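You operate a simulated robot arm through the tools that you are given. There is no shell and no other tool. Be economical: measure what you need, move in short steps, check, and stop when the job is done.

Carry out the task below with a simulated robot arm. There is one attempt and no reset: what you move stays moved.

TASK
Tighten the block stand's four knobs crosswise till its screen shows FLAT.
Fine: in the order of their letters, A to D, each to its stop.

Only the result counts: the job must be done as asked and must still hold three seconds after the hand-in. Knocking over, shifting, dropping, spilling or breaking anything else fails it.

THE ROBOT
A 6-joint arm with a two-finger parallel gripper on a trunk, on a base that drives. Base frame: it is fixed to the floor where the robot stands at the start and does not move with it; the origin is under the middle of the robot, x ahead of it, y to its left, z up; the surface under the hand at the start is at about z = 860. Readings come in mm, degrees, newtons and seconds.
With the tool pointing down near the work surface it reaches from about 460 to 880 mm from the robot's upright axis, wherever it stands. Its first joint turns from -115.0 to 115.0 degrees. Places, roughly: block stand [500, -100, 900]; blue knob of the block stand [600, -200, 900]; depth stand knob [500, -400, 1100]; green knob of the block stand [500, -200, 900]; red knob of the block stand [500, -100, 900]; yellow knob of the block stand [600, -100, 900]. Payload 4.2 kg.
The TCP is the grasp point between the finger pads, 23 mm short of the fingertips. In the tool frame z runs along the fingers and y along their closing line. The gripper opens to 94 mm. The fingers are 38 mm wide and 10 mm thick; the gripper's body (54 by 96 mm) begins 39 mm behind the TCP.
Orientation is that of the tool frame in the base frame, as a unit quaternion [w, x, y, z]. With the fingers straight down and closing along the base's y, the tool's x points along the base's -x, its y along +y and its z along -z.

THE INTERFACE
- The arm moves only by the tool servo_tool. Its argument "motion" is a list of rows, each an object of numbers (a shift or turn left out is 0, a gripper value left out holds the last): "fingers": the finger opening in mm, from 0 to 94; "dx", "dy", "dz": the shift along the tool's x, y, z in mm; "wx", "wy", "wz": the turn, a rotation vector about the tool's x, y, z in degrees. In form: [{"fingers": .., "dx": .., "dy": .., "dz": .., "wx": .., "wy": .., "wz": ..}, ...]. A call has 1 to 12 rows; each row shifts and turns the commanded pose from where the row before left it, along the tool's axes as they then stand. A row lasts 0.2 s, in which the tool goes at most 50 mm and 8.6 degrees; a call with a longer step from one row to the next is refused whole, and so is a gripper value outside its range. Where a pose cannot be reached the arm comes as near as it can. A force on the tool above 40 N (or 10 N above the force at the start of the call, whichever is more), or a blocked arm, ends the call early, and 0.2 s more pass. The fingers move at their own pace (about 108 mm/s each) and stop on an object; they squeeze with about 36 N. The grip force told is the motor's: it shows also when the fingers shut on nothing. Time passes only in rows, and 0.2 s behind the last, so rows that do not move let the fingers close. The reply holds the time, the measured pose of the TCP, the force on the tool along the base axes, the opening and the grip force, in the units named above and with some noise, with the torque about the TCP (base axes, N m) and any sound that the robot's microphone picked up.
- Cameras (640 x 400 px; columns grow to the right, rows downward): "scene" is now at [231.1, 152.4, 1243]; the picture's right is [-0.67, -0.75, 0.00], its down [-0.34, 0.30, -0.89] and it looks along [0.66, -0.59, -0.46] (base axes); focal length 231 px, centre (320, 200). "wrist" rides on the gripper at [86, 16, -74] in the tool frame; the picture's right is [-0.18, 0.98, 0.00], its down [-0.58, -0.11, -0.81] and it looks along [-0.79, -0.15, 0.59] (tool axes); focal length 243 px, centre (320, 200). There is no depth. A picture from a camera that has moved, and an enlarged one, comes with that camera's place and axes in the base frame and with its lens. The place of the scene camera against the robot may be out by one fixed shift of up to 25 mm in any direction.
- get_image(camera): a new picture of that camera. No time passes.
- slide_trunk(by): slides the trunk up (or, below 0, down) by that many mm; the arm and the scene camera ride with it, the base frame stays. It gives what a move gives, with no picture.
- base_move(legs): drives the robot by 1 to 6 legs, each [ahead, turn to the left] in mm and degrees, along the robot's own axes; the way and the turn of a leg run together, so that a leg with both is an arc; at most 1500 mm and 180 degrees a leg. The arm and the cameras ride along, it lands a little off, and it stops where it bumps. It gives what a move gives.
- head_to(pan, tilt): turns the head with the scene camera to pan (to the left, within 80 degrees either way) and tilt (down, from -29 to 69), counted from straight ahead of the robot. It gives what a move gives.
- close_up(camera, box): a new picture of the part [left, top, right, bottom] of that camera's present view, enlarged. No time passes.
- hand_in(): hands the job in; it is judged then, once.

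Go step by step. Nothing tells you exact positions but the pictures and the camera data: compare them with the known pose of the tool, close in by small moves and look again before you grip or let go. The budget is 120 turns and 98 pictures, counting those below and the enlarged ones. Unless the task says otherwise, let go and move clear before handing in, and close with one line.

The tools are called after ">>>" as a command line: name --argument value ..., lists and objects as JSON in quotes. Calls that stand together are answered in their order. servo_tool: Moves the arm, as the interface text tells. Its arguments: {"type":"object","properties":{"motion":{"type":"array"}},"required":["motion"]} The other tools are called the same way: slide_trunk (by) slides the trunk up or down; base_move (legs) drives the base; head_to (pan, tilt) turns the head that bears the scene camera; get_image (camera) takes a picture; close_up (camera, box) takes an enlarged picture of a part of a camera's view; hand_in () hands the job in.

At the start:

```text
time_s: 0.0
ee_pos: [595.9, -76.3, 1162.4]
ee_rot: [-0.001, 0.005, 1.0, 0.0]
wrist_force: [-1.1, -0.1, -0.5]
wrist_torque: [0.0, 0.01, 0.01]
gripper_width: 94.2
grip_force: 0.0
trunk travel left (down, up): [-575.0, 415.0]
robot x, y, heading: [3.6, 16.8, -0.3]
head pan, tilt: [-41.7, 27.2]
```

scene: 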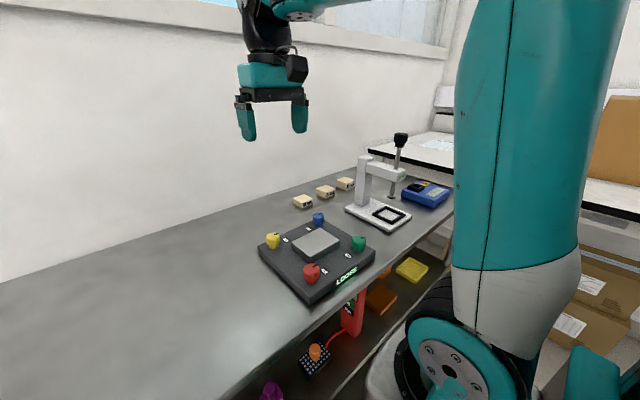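
wrist: 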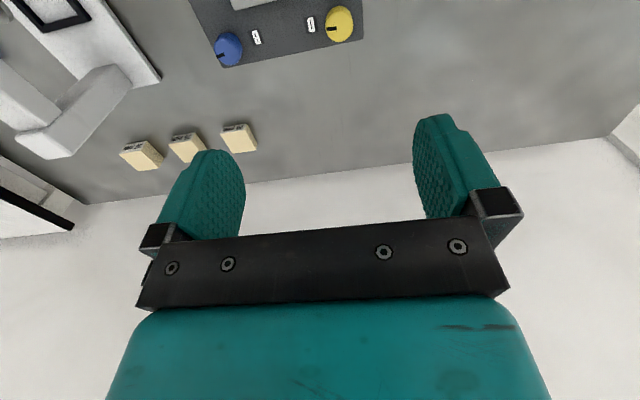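

I see the block stand with four knobs (yellow, blue, green, red) and a LOOSE screen. First I look closer to read the letters.

>>> close_up --camera "scene" --box '[240, 200, 400, 300]'

>>> close_up --camera "wrist" --box '[190, 0, 370, 80]'

```text
4.00 times, centred on (320, 250) of scene
camera zoom: at [231.1, 152.4, 1243.0], right [-0.67, -0.75, 0.0], down [-0.34, 0.3, -0.89], along [0.66, -0.59, -0.46], focal length 926 px, centre (320, 0)
```

zoom: 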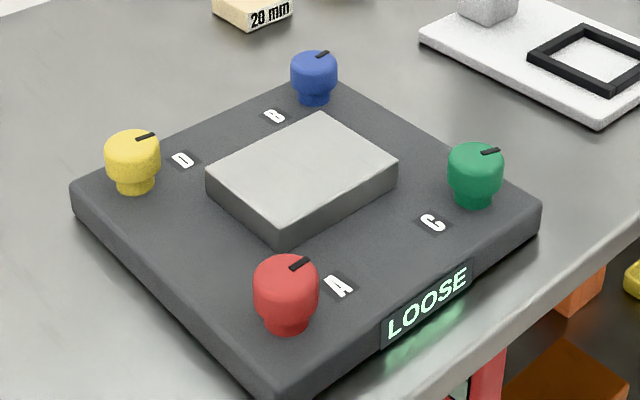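

```text
3.56 times, centred on (280, 40) of wrist
camera zoom: at [508.7, -59.9, 1237.3], right [0.2, 0.98, 0.0], down [0.58, -0.12, 0.81], along [0.79, -0.16, -0.59], focal length 863 px, centre (462, 769)
```

zoom: 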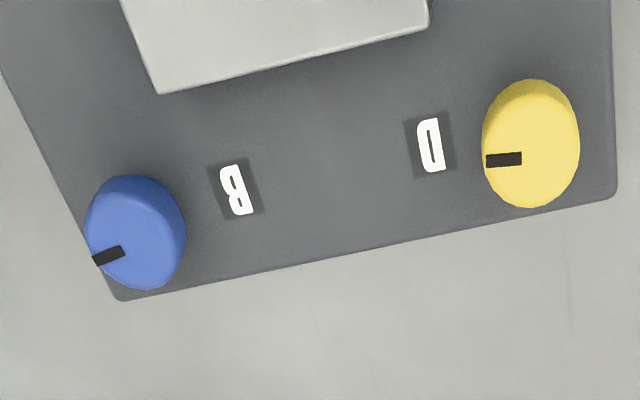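

A is red (near left), B blue (far right), C green (near right) and D yellow (far left). I put red at about (473, -58) and move above it to measure.

>>> servo_tool --motion '[{"dx": 20, "dy": 3, "dz": 25}, {"dx": 20, "dy": 3, "dz": 25}, {"dx": 20, "dy": 3, "dz": 25}, {"dx": 20, "dy": 3, "dz": 25}, {"dx": 20, "dy": 3, "dz": 25}, {"dx": 20, "dy": 3, "dz": 25}, {}]'

>>> get_image --camera "wrist"

>>> get_image --camera "scene"

```text
time_s: 1.6
ee_pos: [476.1, -57.8, 1013.2]
ee_rot: [0.0, 0.005, 1.0, 0.0]
wrist_force: [-0.2, -0.5, -0.5]
wrist_torque: [-0.01, 0.05, 0.0]
gripper_width: 94.1
grip_force: 0.0
trunk travel left (down, up): [-575.0, 415.0]
robot x, y, heading: [-2.1, 17.6, -0.0]
head pan, tilt: [-41.7, 27.2]
```

```text
93 pictures are left
camera wrist: at [389.1, -40.9, 1087.7], right [0.19, 0.98, 0.0], down [0.58, -0.12, 0.81], along [0.79, -0.16, -0.59], focal length 243 px, centre (320, 200)
```

wrist: 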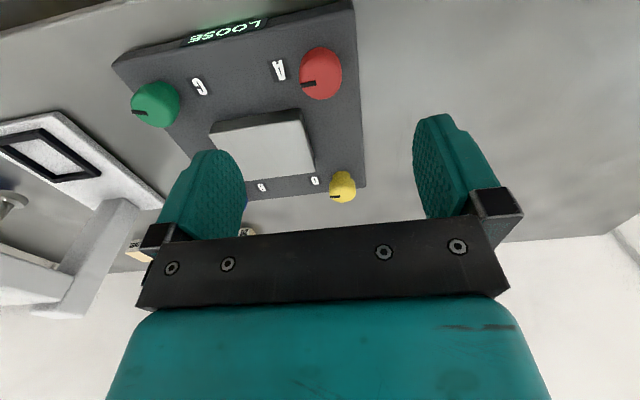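

```text
92 pictures are left
camera scene: at [231.1, 152.4, 1243.0], right [-0.67, -0.75, 0.0], down [-0.34, 0.3, -0.89], along [0.66, -0.59, -0.46], focal length 231 px, centre (320, 200)
```

scene: 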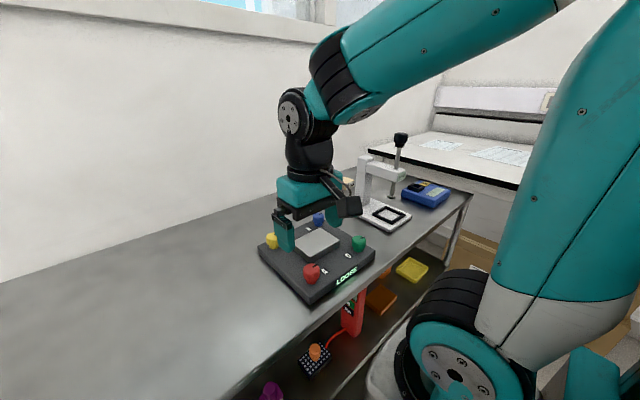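

Combining the two views gives knob centres near red (482, -59), green (480, -204), yellow (621, -59) and blue (618, -201), with cap height about 900. I go down partway above red and look again.

>>> servo_tool --motion '[{"fingers": 60, "dx": -6, "dy": -1, "dz": 20}, {"dz": 20}, {"dz": 13}, {}]'

>>> get_image --camera "wrist"

>>> close_up --camera "scene" --box '[240, 200, 400, 300]'

```text
time_s: 2.6
ee_pos: [479.7, -60.6, 959.3]
ee_rot: [0.0, 0.006, 1.0, 0.0]
wrist_force: [0.2, -0.2, 1.0]
wrist_torque: [-0.01, -0.04, 0.02]
gripper_width: 60.0
grip_force: 0.1
trunk travel left (down, up): [-575.0, 415.0]
robot x, y, heading: [4.0, 16.7, 0.1]
head pan, tilt: [-41.7, 27.2]
```

```text
91 pictures are left
camera wrist: at [394.0, -43.6, 1033.1], right [0.2, 0.98, 0.0], down [0.58, -0.12, 0.81], along [0.79, -0.16, -0.59], focal length 243 px, centre (320, 200)
```

wrist: 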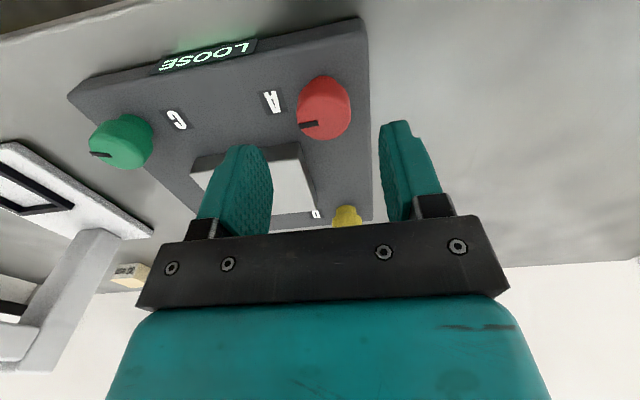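

```text
4.00 times, centred on (320, 250) of scene
camera zoom: at [231.1, 152.4, 1243.0], right [-0.67, -0.75, 0.0], down [-0.34, 0.3, -0.89], along [0.66, -0.59, -0.46], focal length 926 px, centre (320, 0)
```

zoom: 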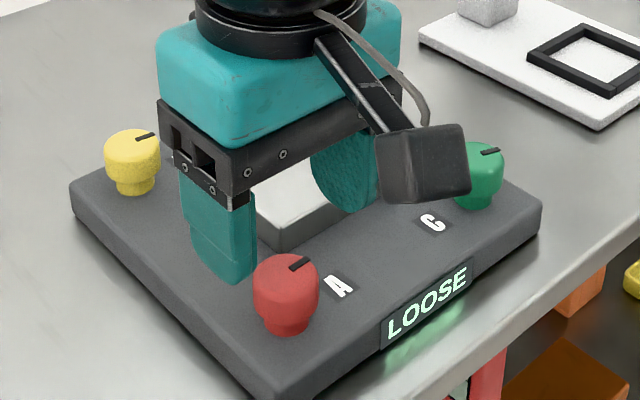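

Red's cap sits at about (479, -58) and between heights 888 and 908. I lower with the fingers open and watch the force.

>>> servo_tool --motion '[{"dy": 2.5, "dz": 15}, {"dz": 15}, {"dz": 12}, {"dz": 5}, {}]'

>>> get_image --camera "wrist"

>>> close_up --camera "scene" --box '[240, 200, 400, 300]'

```text
time_s: 3.8
ee_pos: [482.2, -56.9, 912.1]
ee_rot: [0.001, 0.004, 1.0, 0.0]
wrist_force: [-0.6, 0.1, -0.3]
wrist_torque: [0.02, -0.01, -0.01]
gripper_width: 59.9
grip_force: 0.0
trunk travel left (down, up): [-575.0, 415.0]
robot x, y, heading: [2.1, 18.7, 0.0]
head pan, tilt: [-41.7, 27.2]
```

```text
89 pictures are left
camera wrist: at [394.6, -39.9, 987.6], right [0.19, 0.98, 0.0], down [0.58, -0.12, 0.81], along [0.79, -0.16, -0.59], focal length 243 px, centre (320, 200)
```

wrist: 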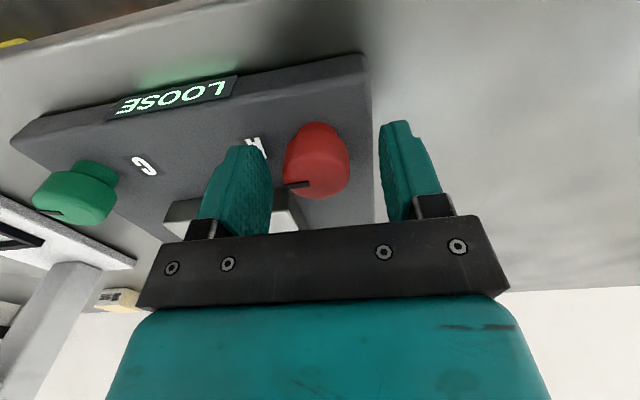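

```text
4.00 times, centred on (320, 250) of scene
camera zoom: at [231.1, 152.4, 1243.0], right [-0.67, -0.75, 0.0], down [-0.34, 0.3, -0.89], along [0.66, -0.59, -0.46], focal length 926 px, centre (320, 0)
```

zoom: 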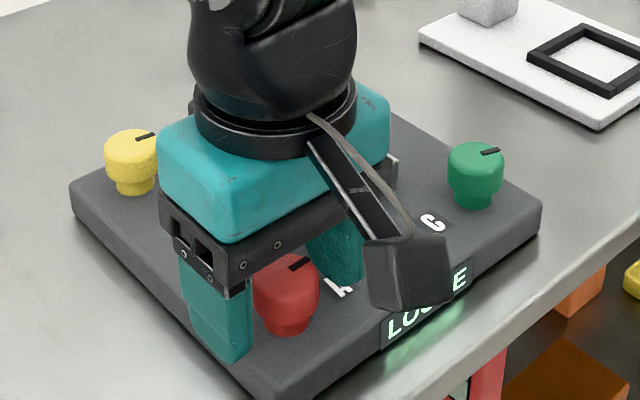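

The fingers straddle the red knob. I go 4 mm lower and close on it.

>>> servo_tool --motion '[{"dz": 4, "dy": -1}, {"fingers": 20}, {}, {}]'

>>> get_image --camera "wrist"

```text
time_s: 4.8
ee_pos: [483.0, -58.7, 908.1]
ee_rot: [0.0, 0.006, 1.0, 0.0]
wrist_force: [1.2, -6.9, -1.0]
wrist_torque: [0.38, 0.07, 0.05]
gripper_width: 31.8
grip_force: 44.9
trunk travel left (down, up): [-575.0, 415.0]
robot x, y, heading: [-0.3, 17.6, -0.1]
head pan, tilt: [-41.7, 27.2]
```

```text
87 pictures are left
camera wrist: at [395.5, -41.1, 983.6], right [0.2, 0.98, 0.0], down [0.58, -0.12, 0.81], along [0.79, -0.16, -0.59], focal length 243 px, centre (320, 200)
```

wrist: 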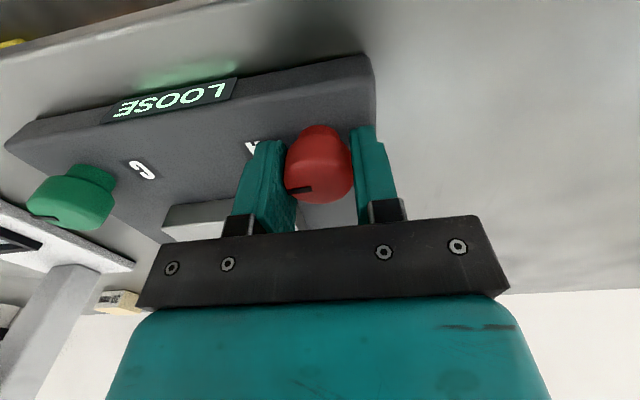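

Gripped at 31.8 mm, with a slight sideways load that I ease off. Now I try clockwise (tool +z) in small steps.

>>> servo_tool --motion '[{"dy": -1.0}, {"wz": 5}, {"wz": 5}, {"wz": 5}, {}]'

>>> close_up --camera "wrist" --box '[240, 100, 400, 200]'

```text
time_s: 6.0
ee_pos: [482.7, -60.4, 908.0]
ee_rot: [0.0, 0.136, 0.991, 0.0]
wrist_force: [2.3, -11.2, 21.3]
wrist_torque: [-0.66, 0.68, 0.04]
gripper_width: 31.8
grip_force: 45.2
trunk travel left (down, up): [-575.0, 415.0]
robot x, y, heading: [0.7, 18.6, 0.2]
head pan, tilt: [-41.7, 27.2]
```

```text
4.00 times, centred on (320, 150) of wrist
camera zoom: at [402.7, -20.1, 983.3], right [0.44, 0.9, 0.0], down [0.53, -0.26, 0.81], along [0.72, -0.36, -0.59], focal length 970 px, centre (320, 400)
```

zoom: 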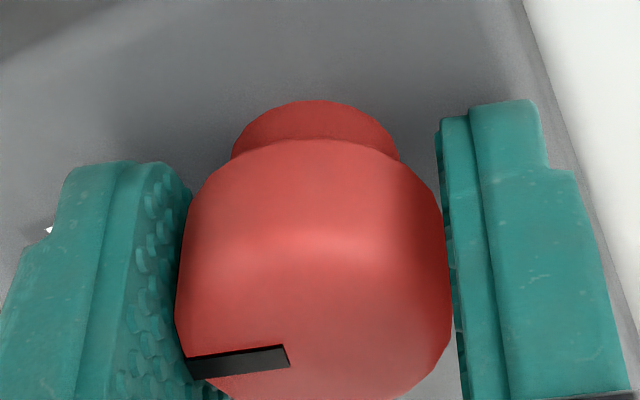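

The knob turned along with the fingers, and there is an upward force I want to understand. I hold for one row and look at the screen.

>>> servo_tool --motion '[{}]'

>>> close_up --camera "scene" --box '[240, 200, 400, 300]'

```text
time_s: 6.4
ee_pos: [482.3, -59.2, 909.1]
ee_rot: [0.001, 0.137, 0.991, 0.0]
wrist_force: [4.0, -14.2, 25.3]
wrist_torque: [-0.73, 0.28, 0.0]
gripper_width: 31.7
grip_force: 45.1
trunk travel left (down, up): [-575.0, 415.0]
robot x, y, heading: [-2.7, 13.5, -0.2]
head pan, tilt: [-41.7, 27.2]
```

```text
4.00 times, centred on (320, 250) of scene
camera zoom: at [230.7, 151.9, 1243.2], right [-0.67, -0.75, 0.0], down [-0.34, 0.3, -0.89], along [0.66, -0.59, -0.46], focal length 926 px, centre (320, 0)
```

zoom: 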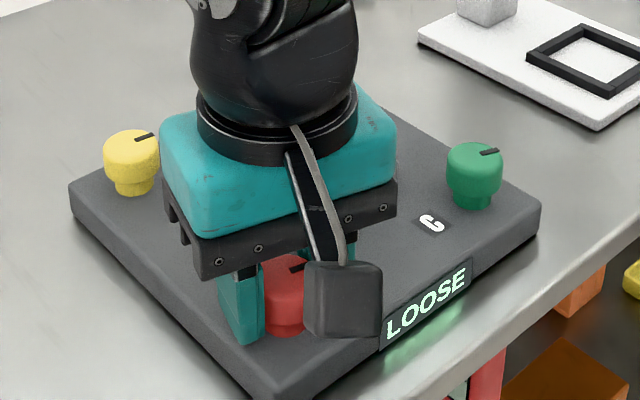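

I test the force sign with a 1 mm step down and a 1.5 mm step toward +y.

>>> servo_tool --motion '[{"dz": 1}, {}]'

>>> servo_tool --motion '[{"dy": 1.5}, {}]'

```text
time_s: 6.9
ee_pos: [482.8, -58.9, 908.5]
ee_rot: [0.001, 0.136, 0.991, 0.0]
wrist_force: [-8.0, -2.4, 23.8]
wrist_torque: [-0.36, 0.69, 0.04]
gripper_width: 31.5
grip_force: 45.2
trunk travel left (down, up): [-575.0, 415.0]
robot x, y, heading: [-2.2, 13.3, -0.1]
head pan, tilt: [-41.7, 27.2]
stopped in row 2: the force on the tool passed its limit at 41 N (the readings are from after the stop); the commanded pose is now the measured one
```

```text
time_s: 7.5
ee_pos: [483.2, -59.9, 909.5]
ee_rot: [0.0, 0.138, 0.99, -0.001]
wrist_force: [-10.5, -4.7, 23.1]
wrist_torque: [0.43, 0.15, 0.03]
gripper_width: 31.9
grip_force: 44.7
trunk travel left (down, up): [-575.0, 415.0]
robot x, y, heading: [-6.1, 18.9, -0.2]
head pan, tilt: [-41.7, 27.2]
stopped in row 2: the force on the tool passed its limit at 41 N (the readings are from after the stop); the commanded pose is now the measured one
```

Pushing down raises the load, so either the tips touch the plate or the knob rose. I open the fingers to tell which.

>>> servo_tool --motion '[{"fingers": 46}, {}]'

>>> close_up --camera "wrist" --box '[240, 100, 400, 200]'

```text
time_s: 8.1
ee_pos: [483.3, -57.6, 907.3]
ee_rot: [0.0, 0.137, 0.991, -0.001]
wrist_force: [0.4, 1.1, 0.6]
wrist_torque: [0.0, -0.02, 0.01]
gripper_width: 46.1
grip_force: 0.0
trunk travel left (down, up): [-575.0, 415.0]
robot x, y, heading: [0.6, 12.6, 0.1]
head pan, tilt: [-41.7, 27.2]
```

```text
4.00 times, centred on (320, 150) of wrist
camera zoom: at [403.9, -19.1, 982.2], right [0.45, 0.9, 0.0], down [0.53, -0.26, 0.81], along [0.72, -0.36, -0.59], focal length 970 px, centre (320, 400)
```

zoom: 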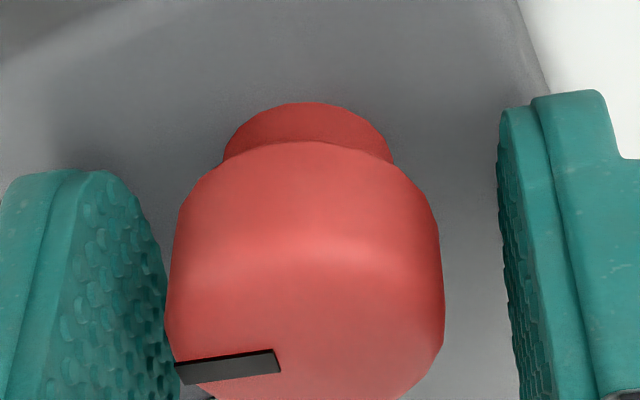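

The load came only through the grip. I recentre by 1 mm, regrip, read the force, and then compare after a small turn.

>>> servo_tool --motion '[{"dy": -1.0}, {"fingers": 28}, {}, {}]'

>>> servo_tool --motion '[{"wz": 8}, {"wz": 8}, {}]'

>>> servo_tool --motion '[{"wz": 8}, {"wz": 8}, {}]'

```text
time_s: 9.1
ee_pos: [483.8, -59.5, 907.4]
ee_rot: [0.0, 0.139, 0.99, -0.002]
wrist_force: [-1.1, 0.5, -2.6]
wrist_torque: [0.84, -0.2, 0.01]
gripper_width: 32.0
grip_force: 44.3
trunk travel left (down, up): [-575.0, 415.0]
robot x, y, heading: [-3.0, 15.1, -0.2]
head pan, tilt: [-41.7, 27.2]
```

```text
time_s: 9.9
ee_pos: [483.5, -61.5, 908.0]
ee_rot: [-0.001, 0.276, 0.961, -0.003]
wrist_force: [-7.8, -8.6, -10.0]
wrist_torque: [0.22, -0.7, -0.01]
gripper_width: 31.7
grip_force: 44.7
trunk travel left (down, up): [-575.0, 415.0]
robot x, y, heading: [0.4, 13.9, 0.0]
head pan, tilt: [-41.7, 27.2]
```

```text
time_s: 10.7
ee_pos: [482.7, -61.8, 907.9]
ee_rot: [0.002, 0.408, 0.913, -0.002]
wrist_force: [-4.5, -22.2, -6.1]
wrist_torque: [0.63, 0.03, 0.09]
gripper_width: 31.8
grip_force: 44.4
trunk travel left (down, up): [-575.0, 415.0]
robot x, y, heading: [0.7, 16.2, -0.3]
head pan, tilt: [-41.7, 27.2]
```

The vertical load is small now, so it was just misalignment. I relieve the sideways load and carry on clockwise.

>>> servo_tool --motion '[{"dx": -1.1, "dy": -1.0}, {}]'

>>> servo_tool --motion '[{"wz": 8}, {"wz": 8}, {"wz": 8}, {}]'

>>> get_image --camera "wrist"

```text
time_s: 11.3
ee_pos: [482.2, -62.2, 907.8]
ee_rot: [0.001, 0.405, 0.914, -0.001]
wrist_force: [-8.3, -10.4, -11.0]
wrist_torque: [-0.5, -1.38, 0.04]
gripper_width: 31.5
grip_force: 44.9
trunk travel left (down, up): [-575.0, 415.0]
robot x, y, heading: [-0.3, 18.1, -0.0]
head pan, tilt: [-41.7, 27.2]
```

```text
time_s: 12.3
ee_pos: [480.9, -63.1, 908.7]
ee_rot: [0.0, 0.588, 0.809, -0.002]
wrist_force: [-28.4, -13.5, 3.9]
wrist_torque: [0.37, 0.12, 0.13]
gripper_width: 32.0
grip_force: 45.1
trunk travel left (down, up): [-575.0, 415.0]
robot x, y, heading: [1.3, 14.9, -0.1]
head pan, tilt: [-41.7, 27.2]
```

```text
83 pictures are left
camera wrist: at [468.7, 24.9, 982.5], right [0.99, 0.13, 0.0], down [0.08, -0.58, 0.81], along [0.1, -0.8, -0.59], focal length 243 px, centre (320, 200)
```

wrist: 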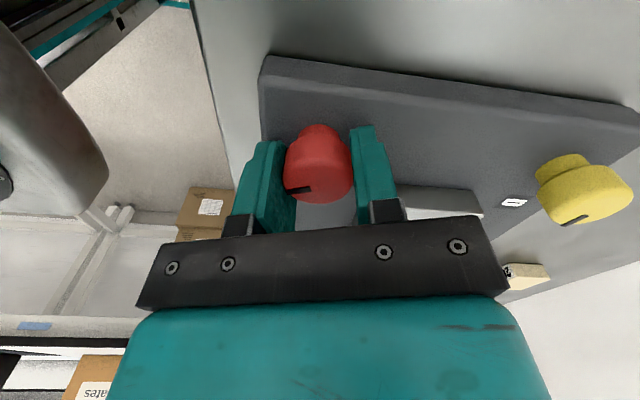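

The drift shows the knob centre is about 5 mm off along the pads, at roughly (479.4, -58.5). I open, recentre and regrip.

>>> servo_tool --motion '[{"fingers": 42}, {}, {}]'

```text
time_s: 13.1
ee_pos: [484.1, -62.1, 907.4]
ee_rot: [0.002, 0.587, 0.809, 0.0]
wrist_force: [-0.8, 1.1, 0.2]
wrist_torque: [0.01, -0.02, -0.01]
gripper_width: 41.9
grip_force: 0.1
trunk travel left (down, up): [-575.0, 415.0]
robot x, y, heading: [-2.7, 12.1, 0.1]
head pan, tilt: [-41.7, 27.2]
```

>>> servo_tool --motion '[{"dx": 4.9, "dy": -3.3}, {}, {"fingers": 28}, {}, {}]'

>>> servo_tool --motion '[{"wz": 8}, {"wz": 8}, {"wz": 8}, {"wz": 8}, {}]'

```text
time_s: 14.3
ee_pos: [479.3, -58.4, 907.8]
ee_rot: [0.001, 0.587, 0.809, -0.001]
wrist_force: [-4.0, -0.6, -0.4]
wrist_torque: [0.02, -0.7, 0.03]
gripper_width: 31.5
grip_force: 45.1
trunk travel left (down, up): [-575.0, 415.0]
robot x, y, heading: [2.9, 19.1, -0.1]
head pan, tilt: [-41.7, 27.2]
```

```text
time_s: 15.5
ee_pos: [480.0, -58.3, 907.7]
ee_rot: [0.001, 0.788, 0.616, -0.001]
wrist_force: [7.8, -8.2, -1.8]
wrist_torque: [-0.12, 0.68, 0.03]
gripper_width: 31.7
grip_force: 45.1
trunk travel left (down, up): [-575.0, 415.0]
robot x, y, heading: [-0.5, 16.9, -0.3]
head pan, tilt: [-41.7, 27.2]
```

Centred now, with small loads. I continue clockwise.

>>> servo_tool --motion '[{"wz": 8}, {"wz": 8}, {"wz": 8}, {"wz": 8}, {"wz": 8}, {}]'

>>> get_image --camera "wrist"

>>> close_up --camera "scene" --box '[240, 200, 400, 300]'

```text
time_s: 16.9
ee_pos: [479.4, -59.0, 908.5]
ee_rot: [0.001, 0.951, 0.308, 0.0]
wrist_force: [15.7, -6.9, -0.1]
wrist_torque: [0.05, 0.58, -0.01]
gripper_width: 31.9
grip_force: 45.0
trunk travel left (down, up): [-575.0, 415.0]
robot x, y, heading: [-2.1, 15.0, -0.1]
head pan, tilt: [-41.7, 27.2]
```

```text
82 pictures are left
camera wrist: at [558.0, -20.1, 982.4], right [0.43, -0.9, 0.0], down [-0.54, -0.25, 0.81], along [-0.73, -0.35, -0.59], focal length 243 px, centre (320, 200)
```

wrist: 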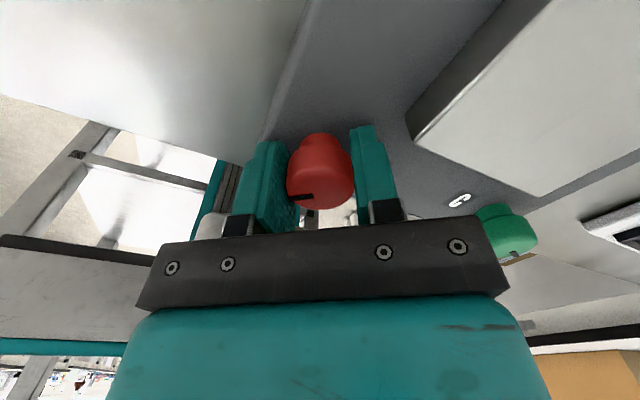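

```text
4.00 times, centred on (320, 250) of scene
camera zoom: at [231.8, 151.3, 1242.9], right [-0.67, -0.75, 0.0], down [-0.34, 0.3, -0.89], along [0.66, -0.59, -0.46], focal length 926 px, centre (320, 0)
```

zoom: 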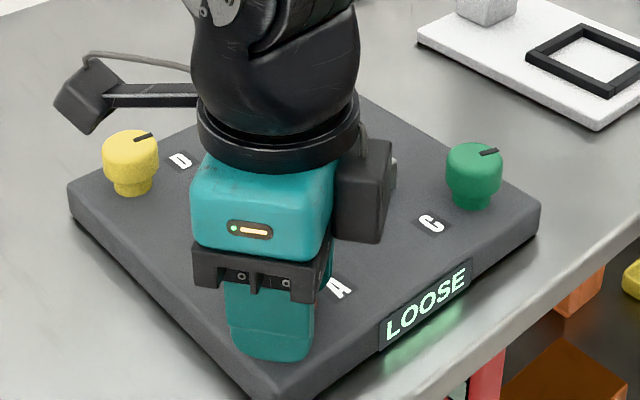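

144° turned with no stop yet, and the stand has not shifted. I continue.

>>> servo_tool --motion '[{"wz": 8}, {"wz": 8}, {"wz": 8}, {"wz": 8}, {"wz": 8}, {}]'

>>> servo_tool --motion '[{"wz": 8}, {"wz": 8}, {"wz": 8}, {"wz": 8}, {}]'

```text
time_s: 17.8
ee_pos: [478.0, -58.5, 906.9]
ee_rot: [-0.009, 0.993, 0.115, -0.001]
wrist_force: [-2.3, 11.8, 3.1]
wrist_torque: [-1.52, -0.24, 0.46]
gripper_width: 31.0
grip_force: 45.0
out of reach, approached as far as the arm can: row 3, 4
trunk travel left (down, up): [-575.0, 415.0]
robot x, y, heading: [3.0, 18.0, -0.1]
head pan, tilt: [-41.7, 27.2]
stopped in row 4: the force on the tool passed its limit at 68 N (the readings are from after the stop); the commanded pose is now the measured one
```

```text
time_s: 18.1
ee_pos: [476.9, -59.3, 908.4]
ee_rot: [-0.017, 0.994, 0.11, 0.0]
wrist_force: [-2.6, 13.0, 8.8]
wrist_torque: [-1.87, 0.21, 0.3]
gripper_width: 31.5
grip_force: 44.8
out of reach, approached as far as the arm can: row 1
trunk travel left (down, up): [-575.0, 415.0]
robot x, y, heading: [-2.4, 17.2, 0.2]
head pan, tilt: [-41.7, 27.2]
stopped in row 1: the force on the tool passed its limit at 66 N (the readings are from after the stop); the commanded pose is now the measured one
```

The wrist reached its limit at about 167°. I open, lift and look at the knob before winding back.

>>> servo_tool --motion '[{"fingers": 50}, {}, {"dz": -15}, {"dz": -15}, {"dz": -10}, {}]'

>>> servo_tool --motion '[{"wz": -8.5}, {"wz": -8.5}, {"wz": -8.5}, {"wz": -8.5}, {"wz": -8.5}, {"wz": -8.5}, {"wz": -8.5}, {"wz": -8.5}, {"wz": -8.5}, {"wz": -8.5}, {"wz": -8.5}, {"wz": -8.5}]'

>>> servo_tool --motion '[{"wz": -8.5}, {"wz": -8.5}, {"wz": -8.5}, {"wz": -8.5}, {"wz": -8.5}, {"wz": -8.5}, {"wz": -8.5}, {"wz": -8.5}, {"wz": -8.5}, {"wz": -8.5}, {"wz": -8.5}, {"wz": -8.5}]'

>>> close_up --camera "scene" --box '[240, 200, 400, 300]'

```text
time_s: 19.5
ee_pos: [479.3, -61.6, 947.7]
ee_rot: [-0.017, 0.994, 0.107, -0.002]
wrist_force: [-0.4, -0.1, 0.7]
wrist_torque: [0.03, -0.02, 0.01]
gripper_width: 50.3
grip_force: 0.1
trunk travel left (down, up): [-575.0, 415.0]
robot x, y, heading: [-1.9, 15.4, 0.1]
head pan, tilt: [-41.7, 27.2]
```

```text
time_s: 22.1
ee_pos: [479.7, -61.0, 945.8]
ee_rot: [-0.012, 0.54, 0.841, 0.012]
wrist_force: [0.4, -0.1, 0.0]
wrist_torque: [0.01, 0.01, -0.01]
gripper_width: 50.0
grip_force: 0.0
trunk travel left (down, up): [-575.0, 415.0]
robot x, y, heading: [-1.0, 17.4, 0.3]
head pan, tilt: [-41.7, 27.2]
```

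```text
time_s: 24.7
ee_pos: [478.1, -61.0, 946.8]
ee_rot: [0.003, -0.313, 0.95, 0.016]
wrist_force: [-0.5, 0.0, 0.1]
wrist_torque: [-0.03, -0.01, 0.0]
gripper_width: 50.0
grip_force: 0.1
trunk travel left (down, up): [-575.0, 415.0]
robot x, y, heading: [3.3, 15.8, 0.0]
head pan, tilt: [-41.7, 27.2]
```

```text
4.00 times, centred on (320, 250) of scene
camera zoom: at [230.4, 152.5, 1243.0], right [-0.66, -0.75, 0.0], down [-0.34, 0.3, -0.89], along [0.67, -0.59, -0.46], focal length 926 px, centre (320, 0)
```

zoom: 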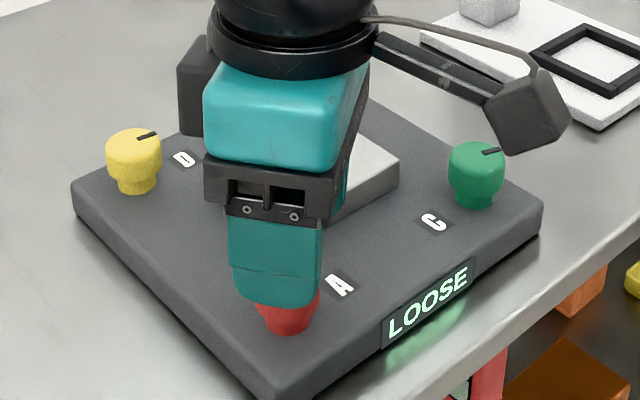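

The tool picked up a slight tilt of about 2° at the limit. I square it up and wind further back to use the full wrist range.

>>> servo_tool --motion '[{"wx": 1.6, "wy": 0.9}, {}, {"wz": -8.5}, {"wz": -8.5}, {"wz": -8.5}, {"wz": -8.5}, {"wz": -8.5}, {"wz": -8.5}, {"wz": -8.5}]'

>>> servo_tool --motion '[{"wz": -8.5}, {"wz": -8.5}, {"wz": -8.5}, {"wz": -8.5}, {"wz": -8.5}, {"wz": -8.5}, {"wz": -8.5}]'

>>> get_image --camera "wrist"

```text
time_s: 26.7
ee_pos: [478.8, -62.2, 947.0]
ee_rot: [-0.002, 0.743, -0.669, -0.001]
wrist_force: [-1.1, -0.1, 0.0]
wrist_torque: [0.02, -0.01, -0.02]
gripper_width: 49.9
grip_force: 0.0
trunk travel left (down, up): [-575.0, 415.0]
robot x, y, heading: [1.1, 17.5, -0.0]
head pan, tilt: [-41.7, 27.2]
```

```text
time_s: 28.3
ee_pos: [479.8, -62.1, 948.5]
ee_rot: [0.0, 0.977, -0.212, 0.0]
wrist_force: [0.1, -0.6, 0.8]
wrist_torque: [0.03, -0.03, 0.01]
gripper_width: 49.9
grip_force: 0.1
trunk travel left (down, up): [-575.0, 415.0]
robot x, y, heading: [-0.3, 17.7, 0.0]
head pan, tilt: [-41.7, 27.2]
```

```text
79 pictures are left
camera wrist: at [549.6, -112.7, 1022.4], right [-0.57, -0.82, 0.0], down [-0.48, 0.34, 0.81], along [-0.66, 0.46, -0.59], focal length 243 px, centre (320, 200)
```

wrist: 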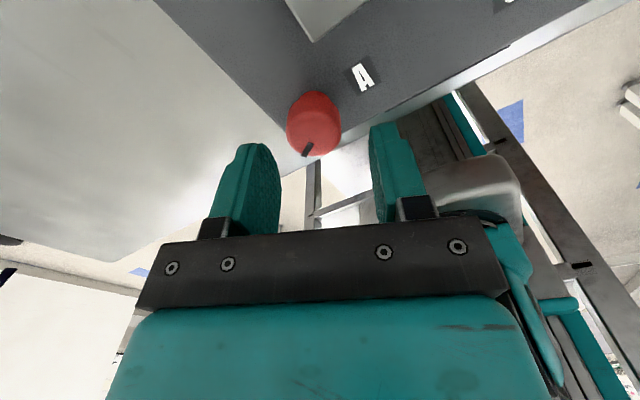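

>>> servo_tool --motion '[{"dx": -1.6, "dy": -3.0}, {"dz": 15}, {"dz": 15}, {"dz": 10}, {}, {"fingers": 28}, {}, {}]'

>>> servo_tool --motion '[{"wz": 8}, {"wz": 8}, {"wz": 8}, {"wz": 8}, {"wz": 8}, {}]'

```text
time_s: 30.1
ee_pos: [478.9, -58.0, 908.0]
ee_rot: [-0.001, 0.977, -0.212, 0.001]
wrist_force: [6.0, 14.9, -6.7]
wrist_torque: [-0.37, -0.39, 0.11]
gripper_width: 32.0
grip_force: 45.1
trunk travel left (down, up): [-575.0, 415.0]
robot x, y, heading: [0.0, 17.7, 0.1]
head pan, tilt: [-41.7, 27.2]
```

```text
time_s: 31.5
ee_pos: [479.0, -56.4, 907.1]
ee_rot: [0.0, 0.844, -0.536, 0.001]
wrist_force: [14.9, 15.1, -0.5]
wrist_torque: [-0.33, 0.19, 0.5]
gripper_width: 31.8
grip_force: 45.0
trunk travel left (down, up): [-575.0, 415.0]
robot x, y, heading: [1.8, 17.0, -0.1]
head pan, tilt: [-41.7, 27.2]
```

A torque of 0.5 N m is showing, maybe the screw biting or the stop. I continue in smaller steps.

>>> servo_tool --motion '[{"wz": 5}, {"wz": 5}, {}]'

>>> get_image --camera "wrist"

>>> close_up --camera "scene" --box '[240, 200, 400, 300]'

```text
time_s: 32.3
ee_pos: [479.2, -58.1, 907.6]
ee_rot: [0.0, 0.795, -0.606, 0.0]
wrist_force: [21.1, 14.7, -8.2]
wrist_torque: [-0.12, -0.22, 0.21]
gripper_width: 31.1
grip_force: 44.2
trunk travel left (down, up): [-575.0, 415.0]
robot x, y, heading: [1.2, 16.4, 0.1]
head pan, tilt: [-41.7, 27.2]
```

```text
78 pictures are left
camera wrist: at [485.4, -145.0, 982.3], right [-1.0, -0.08, 0.0], down [-0.05, 0.59, 0.81], along [-0.07, 0.8, -0.59], focal length 243 px, centre (320, 200)
```

wrist: 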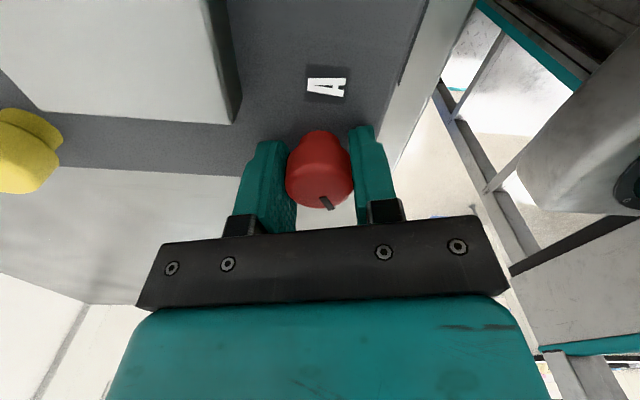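

```text
4.00 times, centred on (320, 250) of scene
camera zoom: at [231.4, 153.4, 1242.6], right [-0.66, -0.75, 0.0], down [-0.34, 0.3, -0.89], along [0.66, -0.59, -0.46], focal length 926 px, centre (320, 0)
```

zoom: 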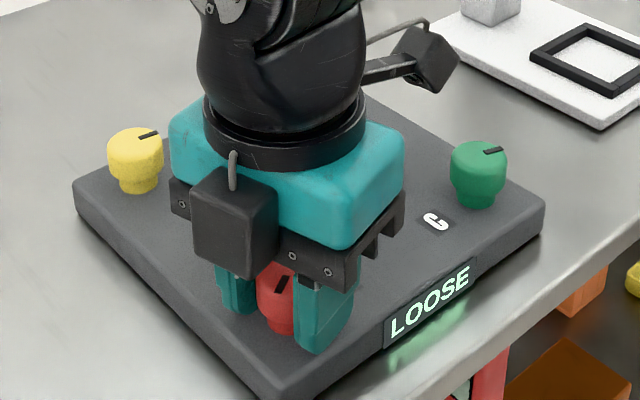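

The knob's mark seems to have stayed put while the fingers slipped. I check by zooming, turning 8° more, and zooming again.

>>> close_up --camera "wrist" --box '[260, 120, 380, 220]'

>>> servo_tool --motion '[{"wz": 5}, {"wz": 5}, {}]'

>>> close_up --camera "wrist" --box '[260, 120, 380, 220]'

>>> close_up --camera "scene" --box '[240, 200, 400, 300]'

```text
4.00 times, centred on (320, 170) of wrist
camera zoom: at [485.4, -145.0, 982.3], right [-1.0, -0.08, 0.0], down [-0.05, 0.59, 0.81], along [-0.07, 0.8, -0.59], focal length 970 px, centre (320, 320)
```

zoom: 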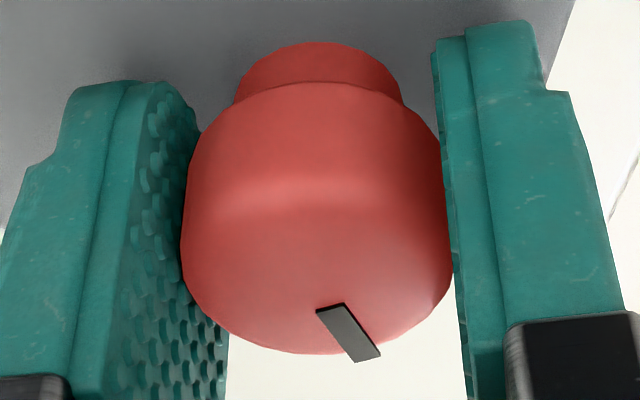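

```text
time_s: 33.1
ee_pos: [477.4, -58.4, 907.8]
ee_rot: [0.0, 0.738, -0.675, 0.0]
wrist_force: [14.8, 5.6, 2.2]
wrist_torque: [-0.04, -0.27, 0.1]
gripper_width: 34.4
grip_force: 7.2
trunk travel left (down, up): [-575.0, 415.0]
robot x, y, heading: [0.3, 17.4, 0.0]
head pan, tilt: [-41.7, 27.2]
```

```text
4.00 times, centred on (320, 170) of wrist
camera zoom: at [468.8, -145.4, 982.9], right [-1.0, 0.09, 0.0], down [0.06, 0.59, 0.81], along [0.07, 0.8, -0.59], focal length 970 px, centre (320, 320)
```

zoom: 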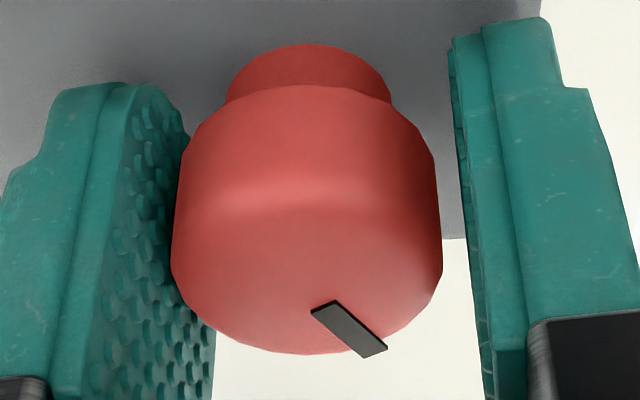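

```text
4.00 times, centred on (320, 250) of scene
camera zoom: at [230.9, 153.0, 1242.9], right [-0.66, -0.75, 0.0], down [-0.34, 0.3, -0.89], along [0.66, -0.59, -0.46], focal length 926 px, centre (320, 0)
```

zoom: 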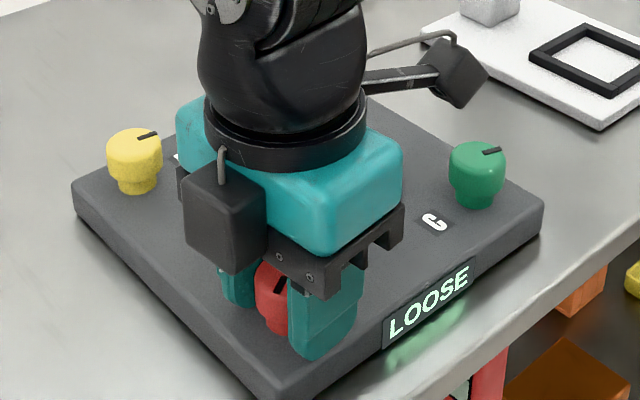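

Red is against its stop: the mark is fixed while the fingers slip. I release, lift, and go over blue (B) at about (616, -200), keeping this orientation.

>>> servo_tool --motion '[{"fingers": 50}, {}, {"dz": -15}, {"dz": -15}, {"dz": -15}, {"dz": -15}, {}]'

>>> close_up --camera "scene" --box '[240, 200, 400, 300]'

>>> servo_tool --motion '[{"dx": 25.4, "dy": -20.7}, {"dx": 25.4, "dy": -20.7}, {"dx": 25.4, "dy": -20.7}, {"dx": 25.4, "dy": -20.7}, {"dx": 25.4, "dy": -20.7}, {"dx": 25.4, "dy": -20.7}, {}]'

>>> get_image --camera "wrist"

>>> close_up --camera "scene" --box '[240, 200, 400, 300]'

```text
time_s: 34.7
ee_pos: [477.5, -56.8, 965.9]
ee_rot: [-0.001, 0.74, -0.673, 0.0]
wrist_force: [1.5, -0.2, -0.8]
wrist_torque: [0.02, -0.01, 0.0]
gripper_width: 49.9
grip_force: 0.1
trunk travel left (down, up): [-575.0, 415.0]
robot x, y, heading: [0.6, 15.5, 0.1]
head pan, tilt: [-41.7, 27.2]
```

```text
4.00 times, centred on (320, 250) of scene
camera zoom: at [230.4, 152.8, 1242.9], right [-0.66, -0.75, 0.0], down [-0.34, 0.3, -0.89], along [0.67, -0.59, -0.46], focal length 926 px, centre (320, 0)
```

zoom: 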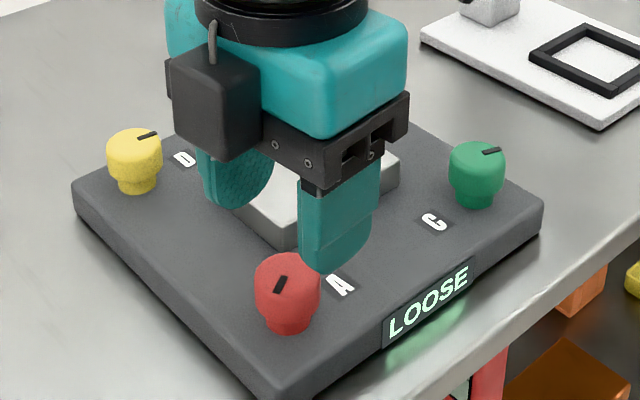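

```text
time_s: 36.3
ee_pos: [616.9, -198.3, 964.8]
ee_rot: [0.0, 0.739, -0.673, 0.0]
wrist_force: [-0.6, -0.9, 0.2]
wrist_torque: [0.01, -0.05, -0.02]
gripper_width: 50.0
grip_force: 0.1
trunk travel left (down, up): [-575.0, 415.0]
robot x, y, heading: [-0.1, 15.9, 0.3]
head pan, tilt: [-41.7, 27.2]
```

```text
72 pictures are left
camera wrist: at [607.6, -286.5, 1039.5], right [-1.0, 0.09, 0.0], down [0.05, 0.59, 0.81], along [0.07, 0.8, -0.59], focal length 243 px, centre (320, 200)
```

wrist: 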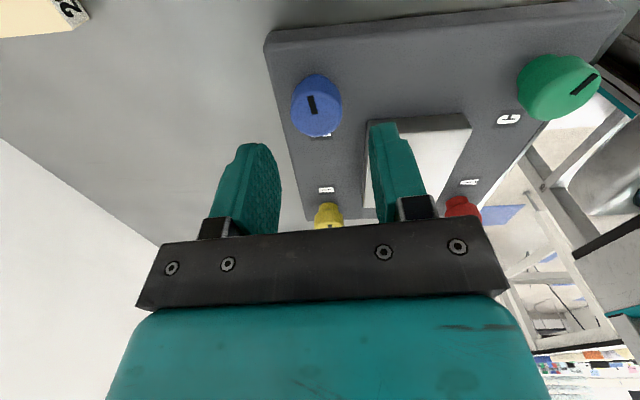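

```text
4.00 times, centred on (320, 250) of scene
camera zoom: at [230.4, 152.8, 1243.0], right [-0.66, -0.75, 0.0], down [-0.34, 0.3, -0.89], along [0.67, -0.59, -0.46], focal length 926 px, centre (320, 0)
```

zoom: 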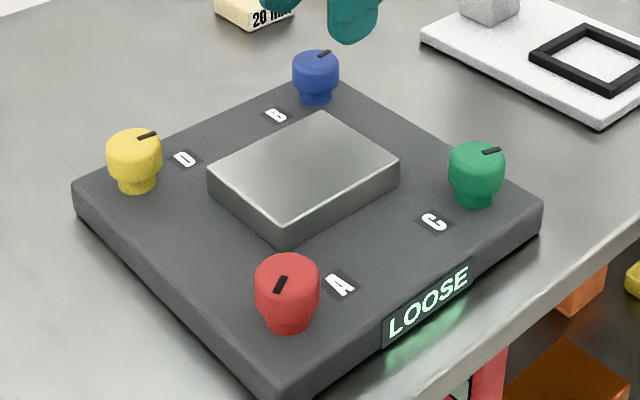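

Red's mark has swung about 160°, and blue is right under the tool at about (618, -198). I descend and grip.

>>> servo_tool --motion '[{"dy": -1.2, "dz": 15}, {"dz": 15}, {"dz": 15}, {"dz": 11}, {}]'

>>> close_up --camera "wrist" --box '[240, 100, 400, 200]'

>>> servo_tool --motion '[{"fingers": 28}, {}, {}]'

>>> close_up --camera "wrist" --box '[240, 100, 400, 200]'

```text
time_s: 37.5
ee_pos: [615.9, -197.6, 912.4]
ee_rot: [0.0, 0.74, -0.673, 0.0]
wrist_force: [-0.5, 0.1, 0.5]
wrist_torque: [-0.01, -0.02, -0.01]
gripper_width: 49.9
grip_force: 0.1
trunk travel left (down, up): [-575.0, 415.0]
robot x, y, heading: [1.2, 15.2, 0.2]
head pan, tilt: [-41.7, 27.2]
```

```text
4.00 times, centred on (320, 150) of wrist
camera zoom: at [607.5, -285.2, 986.5], right [-1.0, 0.09, 0.0], down [0.05, 0.59, 0.81], along [0.07, 0.8, -0.59], focal length 970 px, centre (320, 400)
```

zoom: 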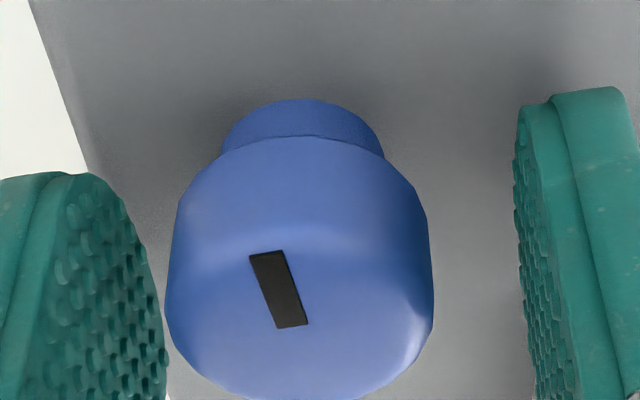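

```text
time_s: 38.3
ee_pos: [617.2, -197.3, 912.1]
ee_rot: [0.001, 0.74, -0.672, 0.0]
wrist_force: [14.2, 2.4, -1.6]
wrist_torque: [-0.18, -0.03, 0.02]
gripper_width: 33.9
grip_force: 7.1
trunk travel left (down, up): [-575.0, 415.0]
robot x, y, heading: [1.6, 16.7, 0.1]
head pan, tilt: [-41.7, 27.2]
```

```text
4.00 times, centred on (320, 150) of wrist
camera zoom: at [608.5, -284.8, 986.6], right [-1.0, 0.09, 0.0], down [0.05, 0.59, 0.81], along [0.07, 0.8, -0.59], focal length 970 px, centre (320, 400)
```

zoom: 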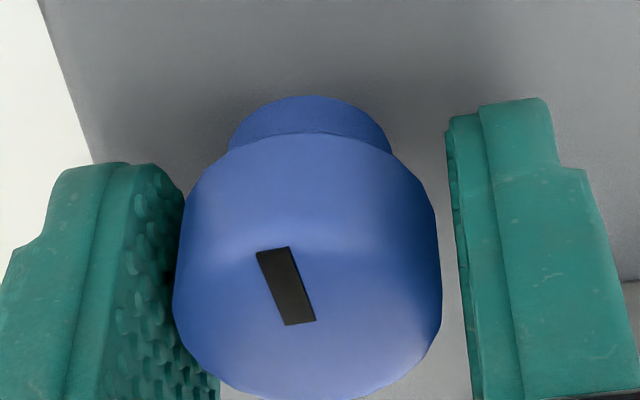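

Only the left finger is in contact, so the knob is about 2 mm further along +x. I shift and let the grip close.

>>> servo_tool --motion '[{"fingers": 40}, {"dy": -2, "dz": 4}, {}, {"fingers": 26}, {}, {}, {}]'

>>> close_up --camera "wrist" --box '[240, 100, 400, 200]'

```text
time_s: 39.9
ee_pos: [618.7, -197.5, 907.7]
ee_rot: [-0.001, 0.74, -0.673, -0.002]
wrist_force: [-8.2, -1.0, -1.4]
wrist_torque: [-0.06, -0.55, -0.03]
gripper_width: 31.8
grip_force: 44.6
trunk travel left (down, up): [-575.0, 415.0]
robot x, y, heading: [1.8, 17.2, 0.2]
head pan, tilt: [-41.7, 27.2]
```

```text
4.00 times, centred on (320, 150) of wrist
camera zoom: at [609.6, -284.7, 982.4], right [-1.0, 0.09, 0.0], down [0.06, 0.59, 0.81], along [0.07, 0.8, -0.59], focal length 970 px, centre (320, 400)
```

zoom: 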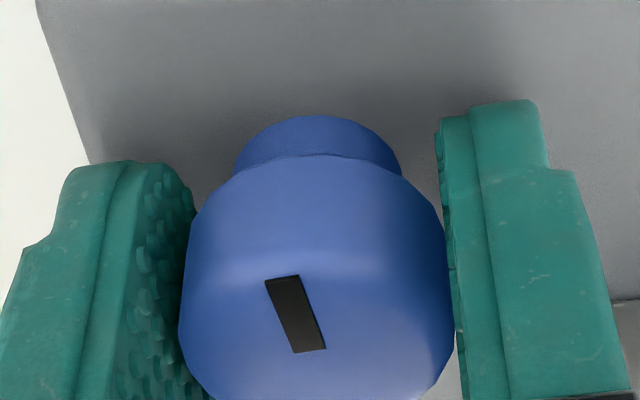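

Blue is gripped. I turn it clockwise.

>>> servo_tool --motion '[{"wz": 8}, {"wz": 8}, {"wz": 8}, {"wz": 8}, {"wz": 8}, {}]'

>>> servo_tool --motion '[{"wz": 8}, {"wz": 8}, {"wz": 8}, {"wz": 8}, {}]'

```text
time_s: 41.3
ee_pos: [619.1, -196.6, 906.5]
ee_rot: [0.001, -0.464, 0.886, 0.001]
wrist_force: [-1.6, 4.6, 3.8]
wrist_torque: [0.86, 0.05, 0.0]
gripper_width: 31.6
grip_force: 45.2
trunk travel left (down, up): [-575.0, 415.0]
robot x, y, heading: [-5.6, 16.7, 0.3]
head pan, tilt: [-41.7, 27.2]
```

```text
time_s: 42.5
ee_pos: [619.9, -197.8, 907.4]
ee_rot: [0.002, -0.202, 0.979, -0.002]
wrist_force: [25.3, -4.4, 13.6]
wrist_torque: [0.23, -0.05, -0.03]
gripper_width: 31.7
grip_force: 45.4
trunk travel left (down, up): [-575.0, 415.0]
robot x, y, heading: [-0.4, 14.6, 0.0]
head pan, tilt: [-41.7, 27.2]
```

>>> servo_tool --motion '[{"dx": -0.9, "dy": -0.4}, {"wz": 8}, {"wz": 8}, {"wz": 8}, {"wz": 8}, {}]'

>>> servo_tool --motion '[{"wz": 8}, {"wz": 8}, {"wz": 8}, {}]'

>>> close_up --camera "wrist" --box '[240, 100, 400, 200]'

```text
time_s: 43.9
ee_pos: [620.6, -200.0, 906.5]
ee_rot: [0.0, 0.077, 0.997, -0.001]
wrist_force: [15.4, -17.7, 14.6]
wrist_torque: [0.06, -0.49, 0.02]
gripper_width: 31.4
grip_force: 44.7
trunk travel left (down, up): [-575.0, 415.0]
robot x, y, heading: [-1.5, 15.7, 0.4]
head pan, tilt: [-41.7, 27.2]
```

```text
time_s: 44.9
ee_pos: [619.7, -199.7, 907.8]
ee_rot: [0.001, 0.283, 0.959, 0.0]
wrist_force: [7.1, -22.7, 22.5]
wrist_torque: [-1.14, -0.36, 0.02]
gripper_width: 31.7
grip_force: 45.4
trunk travel left (down, up): [-575.0, 415.0]
robot x, y, heading: [-2.3, 15.0, 0.1]
head pan, tilt: [-41.7, 27.2]
```

```text
4.00 times, centred on (320, 150) of wrist
camera zoom: at [555.2, -139.4, 982.3], right [0.69, 0.73, 0.0], down [0.43, -0.41, 0.81], along [0.59, -0.55, -0.59], focal length 970 px, centre (320, 400)
```

zoom: 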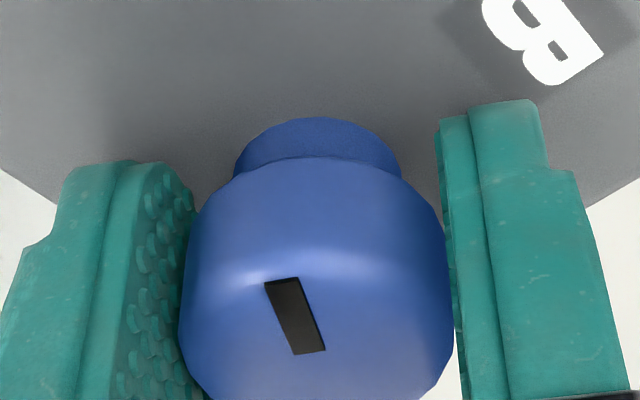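

128° done with no stop yet. I release, recentre and continue, because the side loads have grown.

>>> servo_tool --motion '[{"fingers": 40}, {}, {}]'

```text
time_s: 45.7
ee_pos: [619.8, -198.1, 907.1]
ee_rot: [0.0, 0.28, 0.96, 0.001]
wrist_force: [5.7, 4.5, 22.7]
wrist_torque: [-0.25, -0.39, 0.57]
gripper_width: 36.3
grip_force: 0.0
trunk travel left (down, up): [-575.0, 415.0]
robot x, y, heading: [1.4, 17.1, 0.3]
head pan, tilt: [-41.7, 27.2]
```

>>> servo_tool --motion '[{}]'

>>> get_image --camera "wrist"

>>> close_up --camera "scene" --box '[240, 180, 400, 280]'

```text
time_s: 46.1
ee_pos: [619.9, -197.7, 907.3]
ee_rot: [-0.001, 0.28, 0.96, 0.001]
wrist_force: [5.4, 7.1, 21.6]
wrist_torque: [-0.27, -0.33, 0.43]
gripper_width: 36.1
grip_force: 0.1
trunk travel left (down, up): [-575.0, 415.0]
robot x, y, heading: [-5.1, 17.1, 0.1]
head pan, tilt: [-41.7, 27.2]
```

```text
66 pictures are left
camera wrist: at [554.7, -137.3, 982.1], right [0.68, 0.73, 0.0], down [0.43, -0.41, 0.81], along [0.59, -0.55, -0.59], focal length 243 px, centre (320, 200)
```

wrist: 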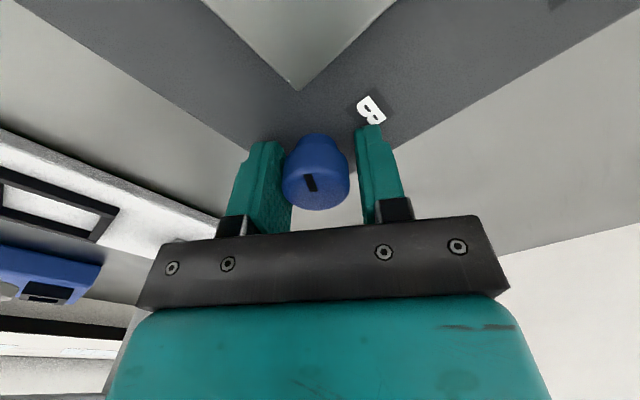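

```text
4.00 times, centred on (320, 230) of scene
camera zoom: at [229.9, 153.2, 1243.0], right [-0.66, -0.75, 0.0], down [-0.34, 0.3, -0.89], along [0.67, -0.59, -0.46], focal length 926 px, centre (320, 80)
```

zoom: 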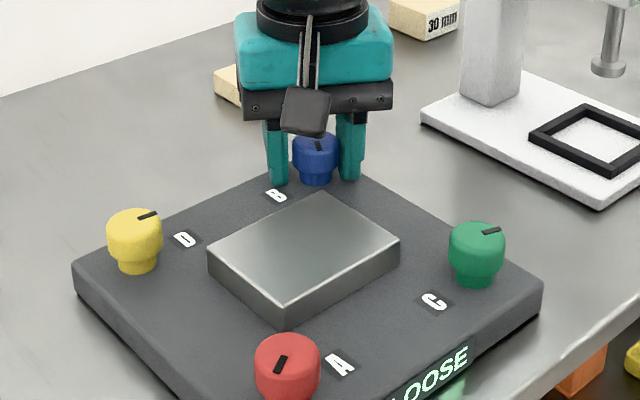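

The fingertips are pressing on the plate, so I lift 4 mm and open.

>>> servo_tool --motion '[{"dz": -2}, {"dz": -2}, {"fingers": 42}, {}]'

```text
time_s: 47.1
ee_pos: [620.1, -198.5, 909.9]
ee_rot: [0.0, 0.281, 0.96, 0.001]
wrist_force: [0.0, 0.1, 0.3]
wrist_torque: [0.01, -0.01, 0.02]
gripper_width: 41.9
grip_force: 0.0
trunk travel left (down, up): [-575.0, 415.0]
robot x, y, heading: [1.1, 18.7, 0.3]
head pan, tilt: [-41.7, 27.2]
```

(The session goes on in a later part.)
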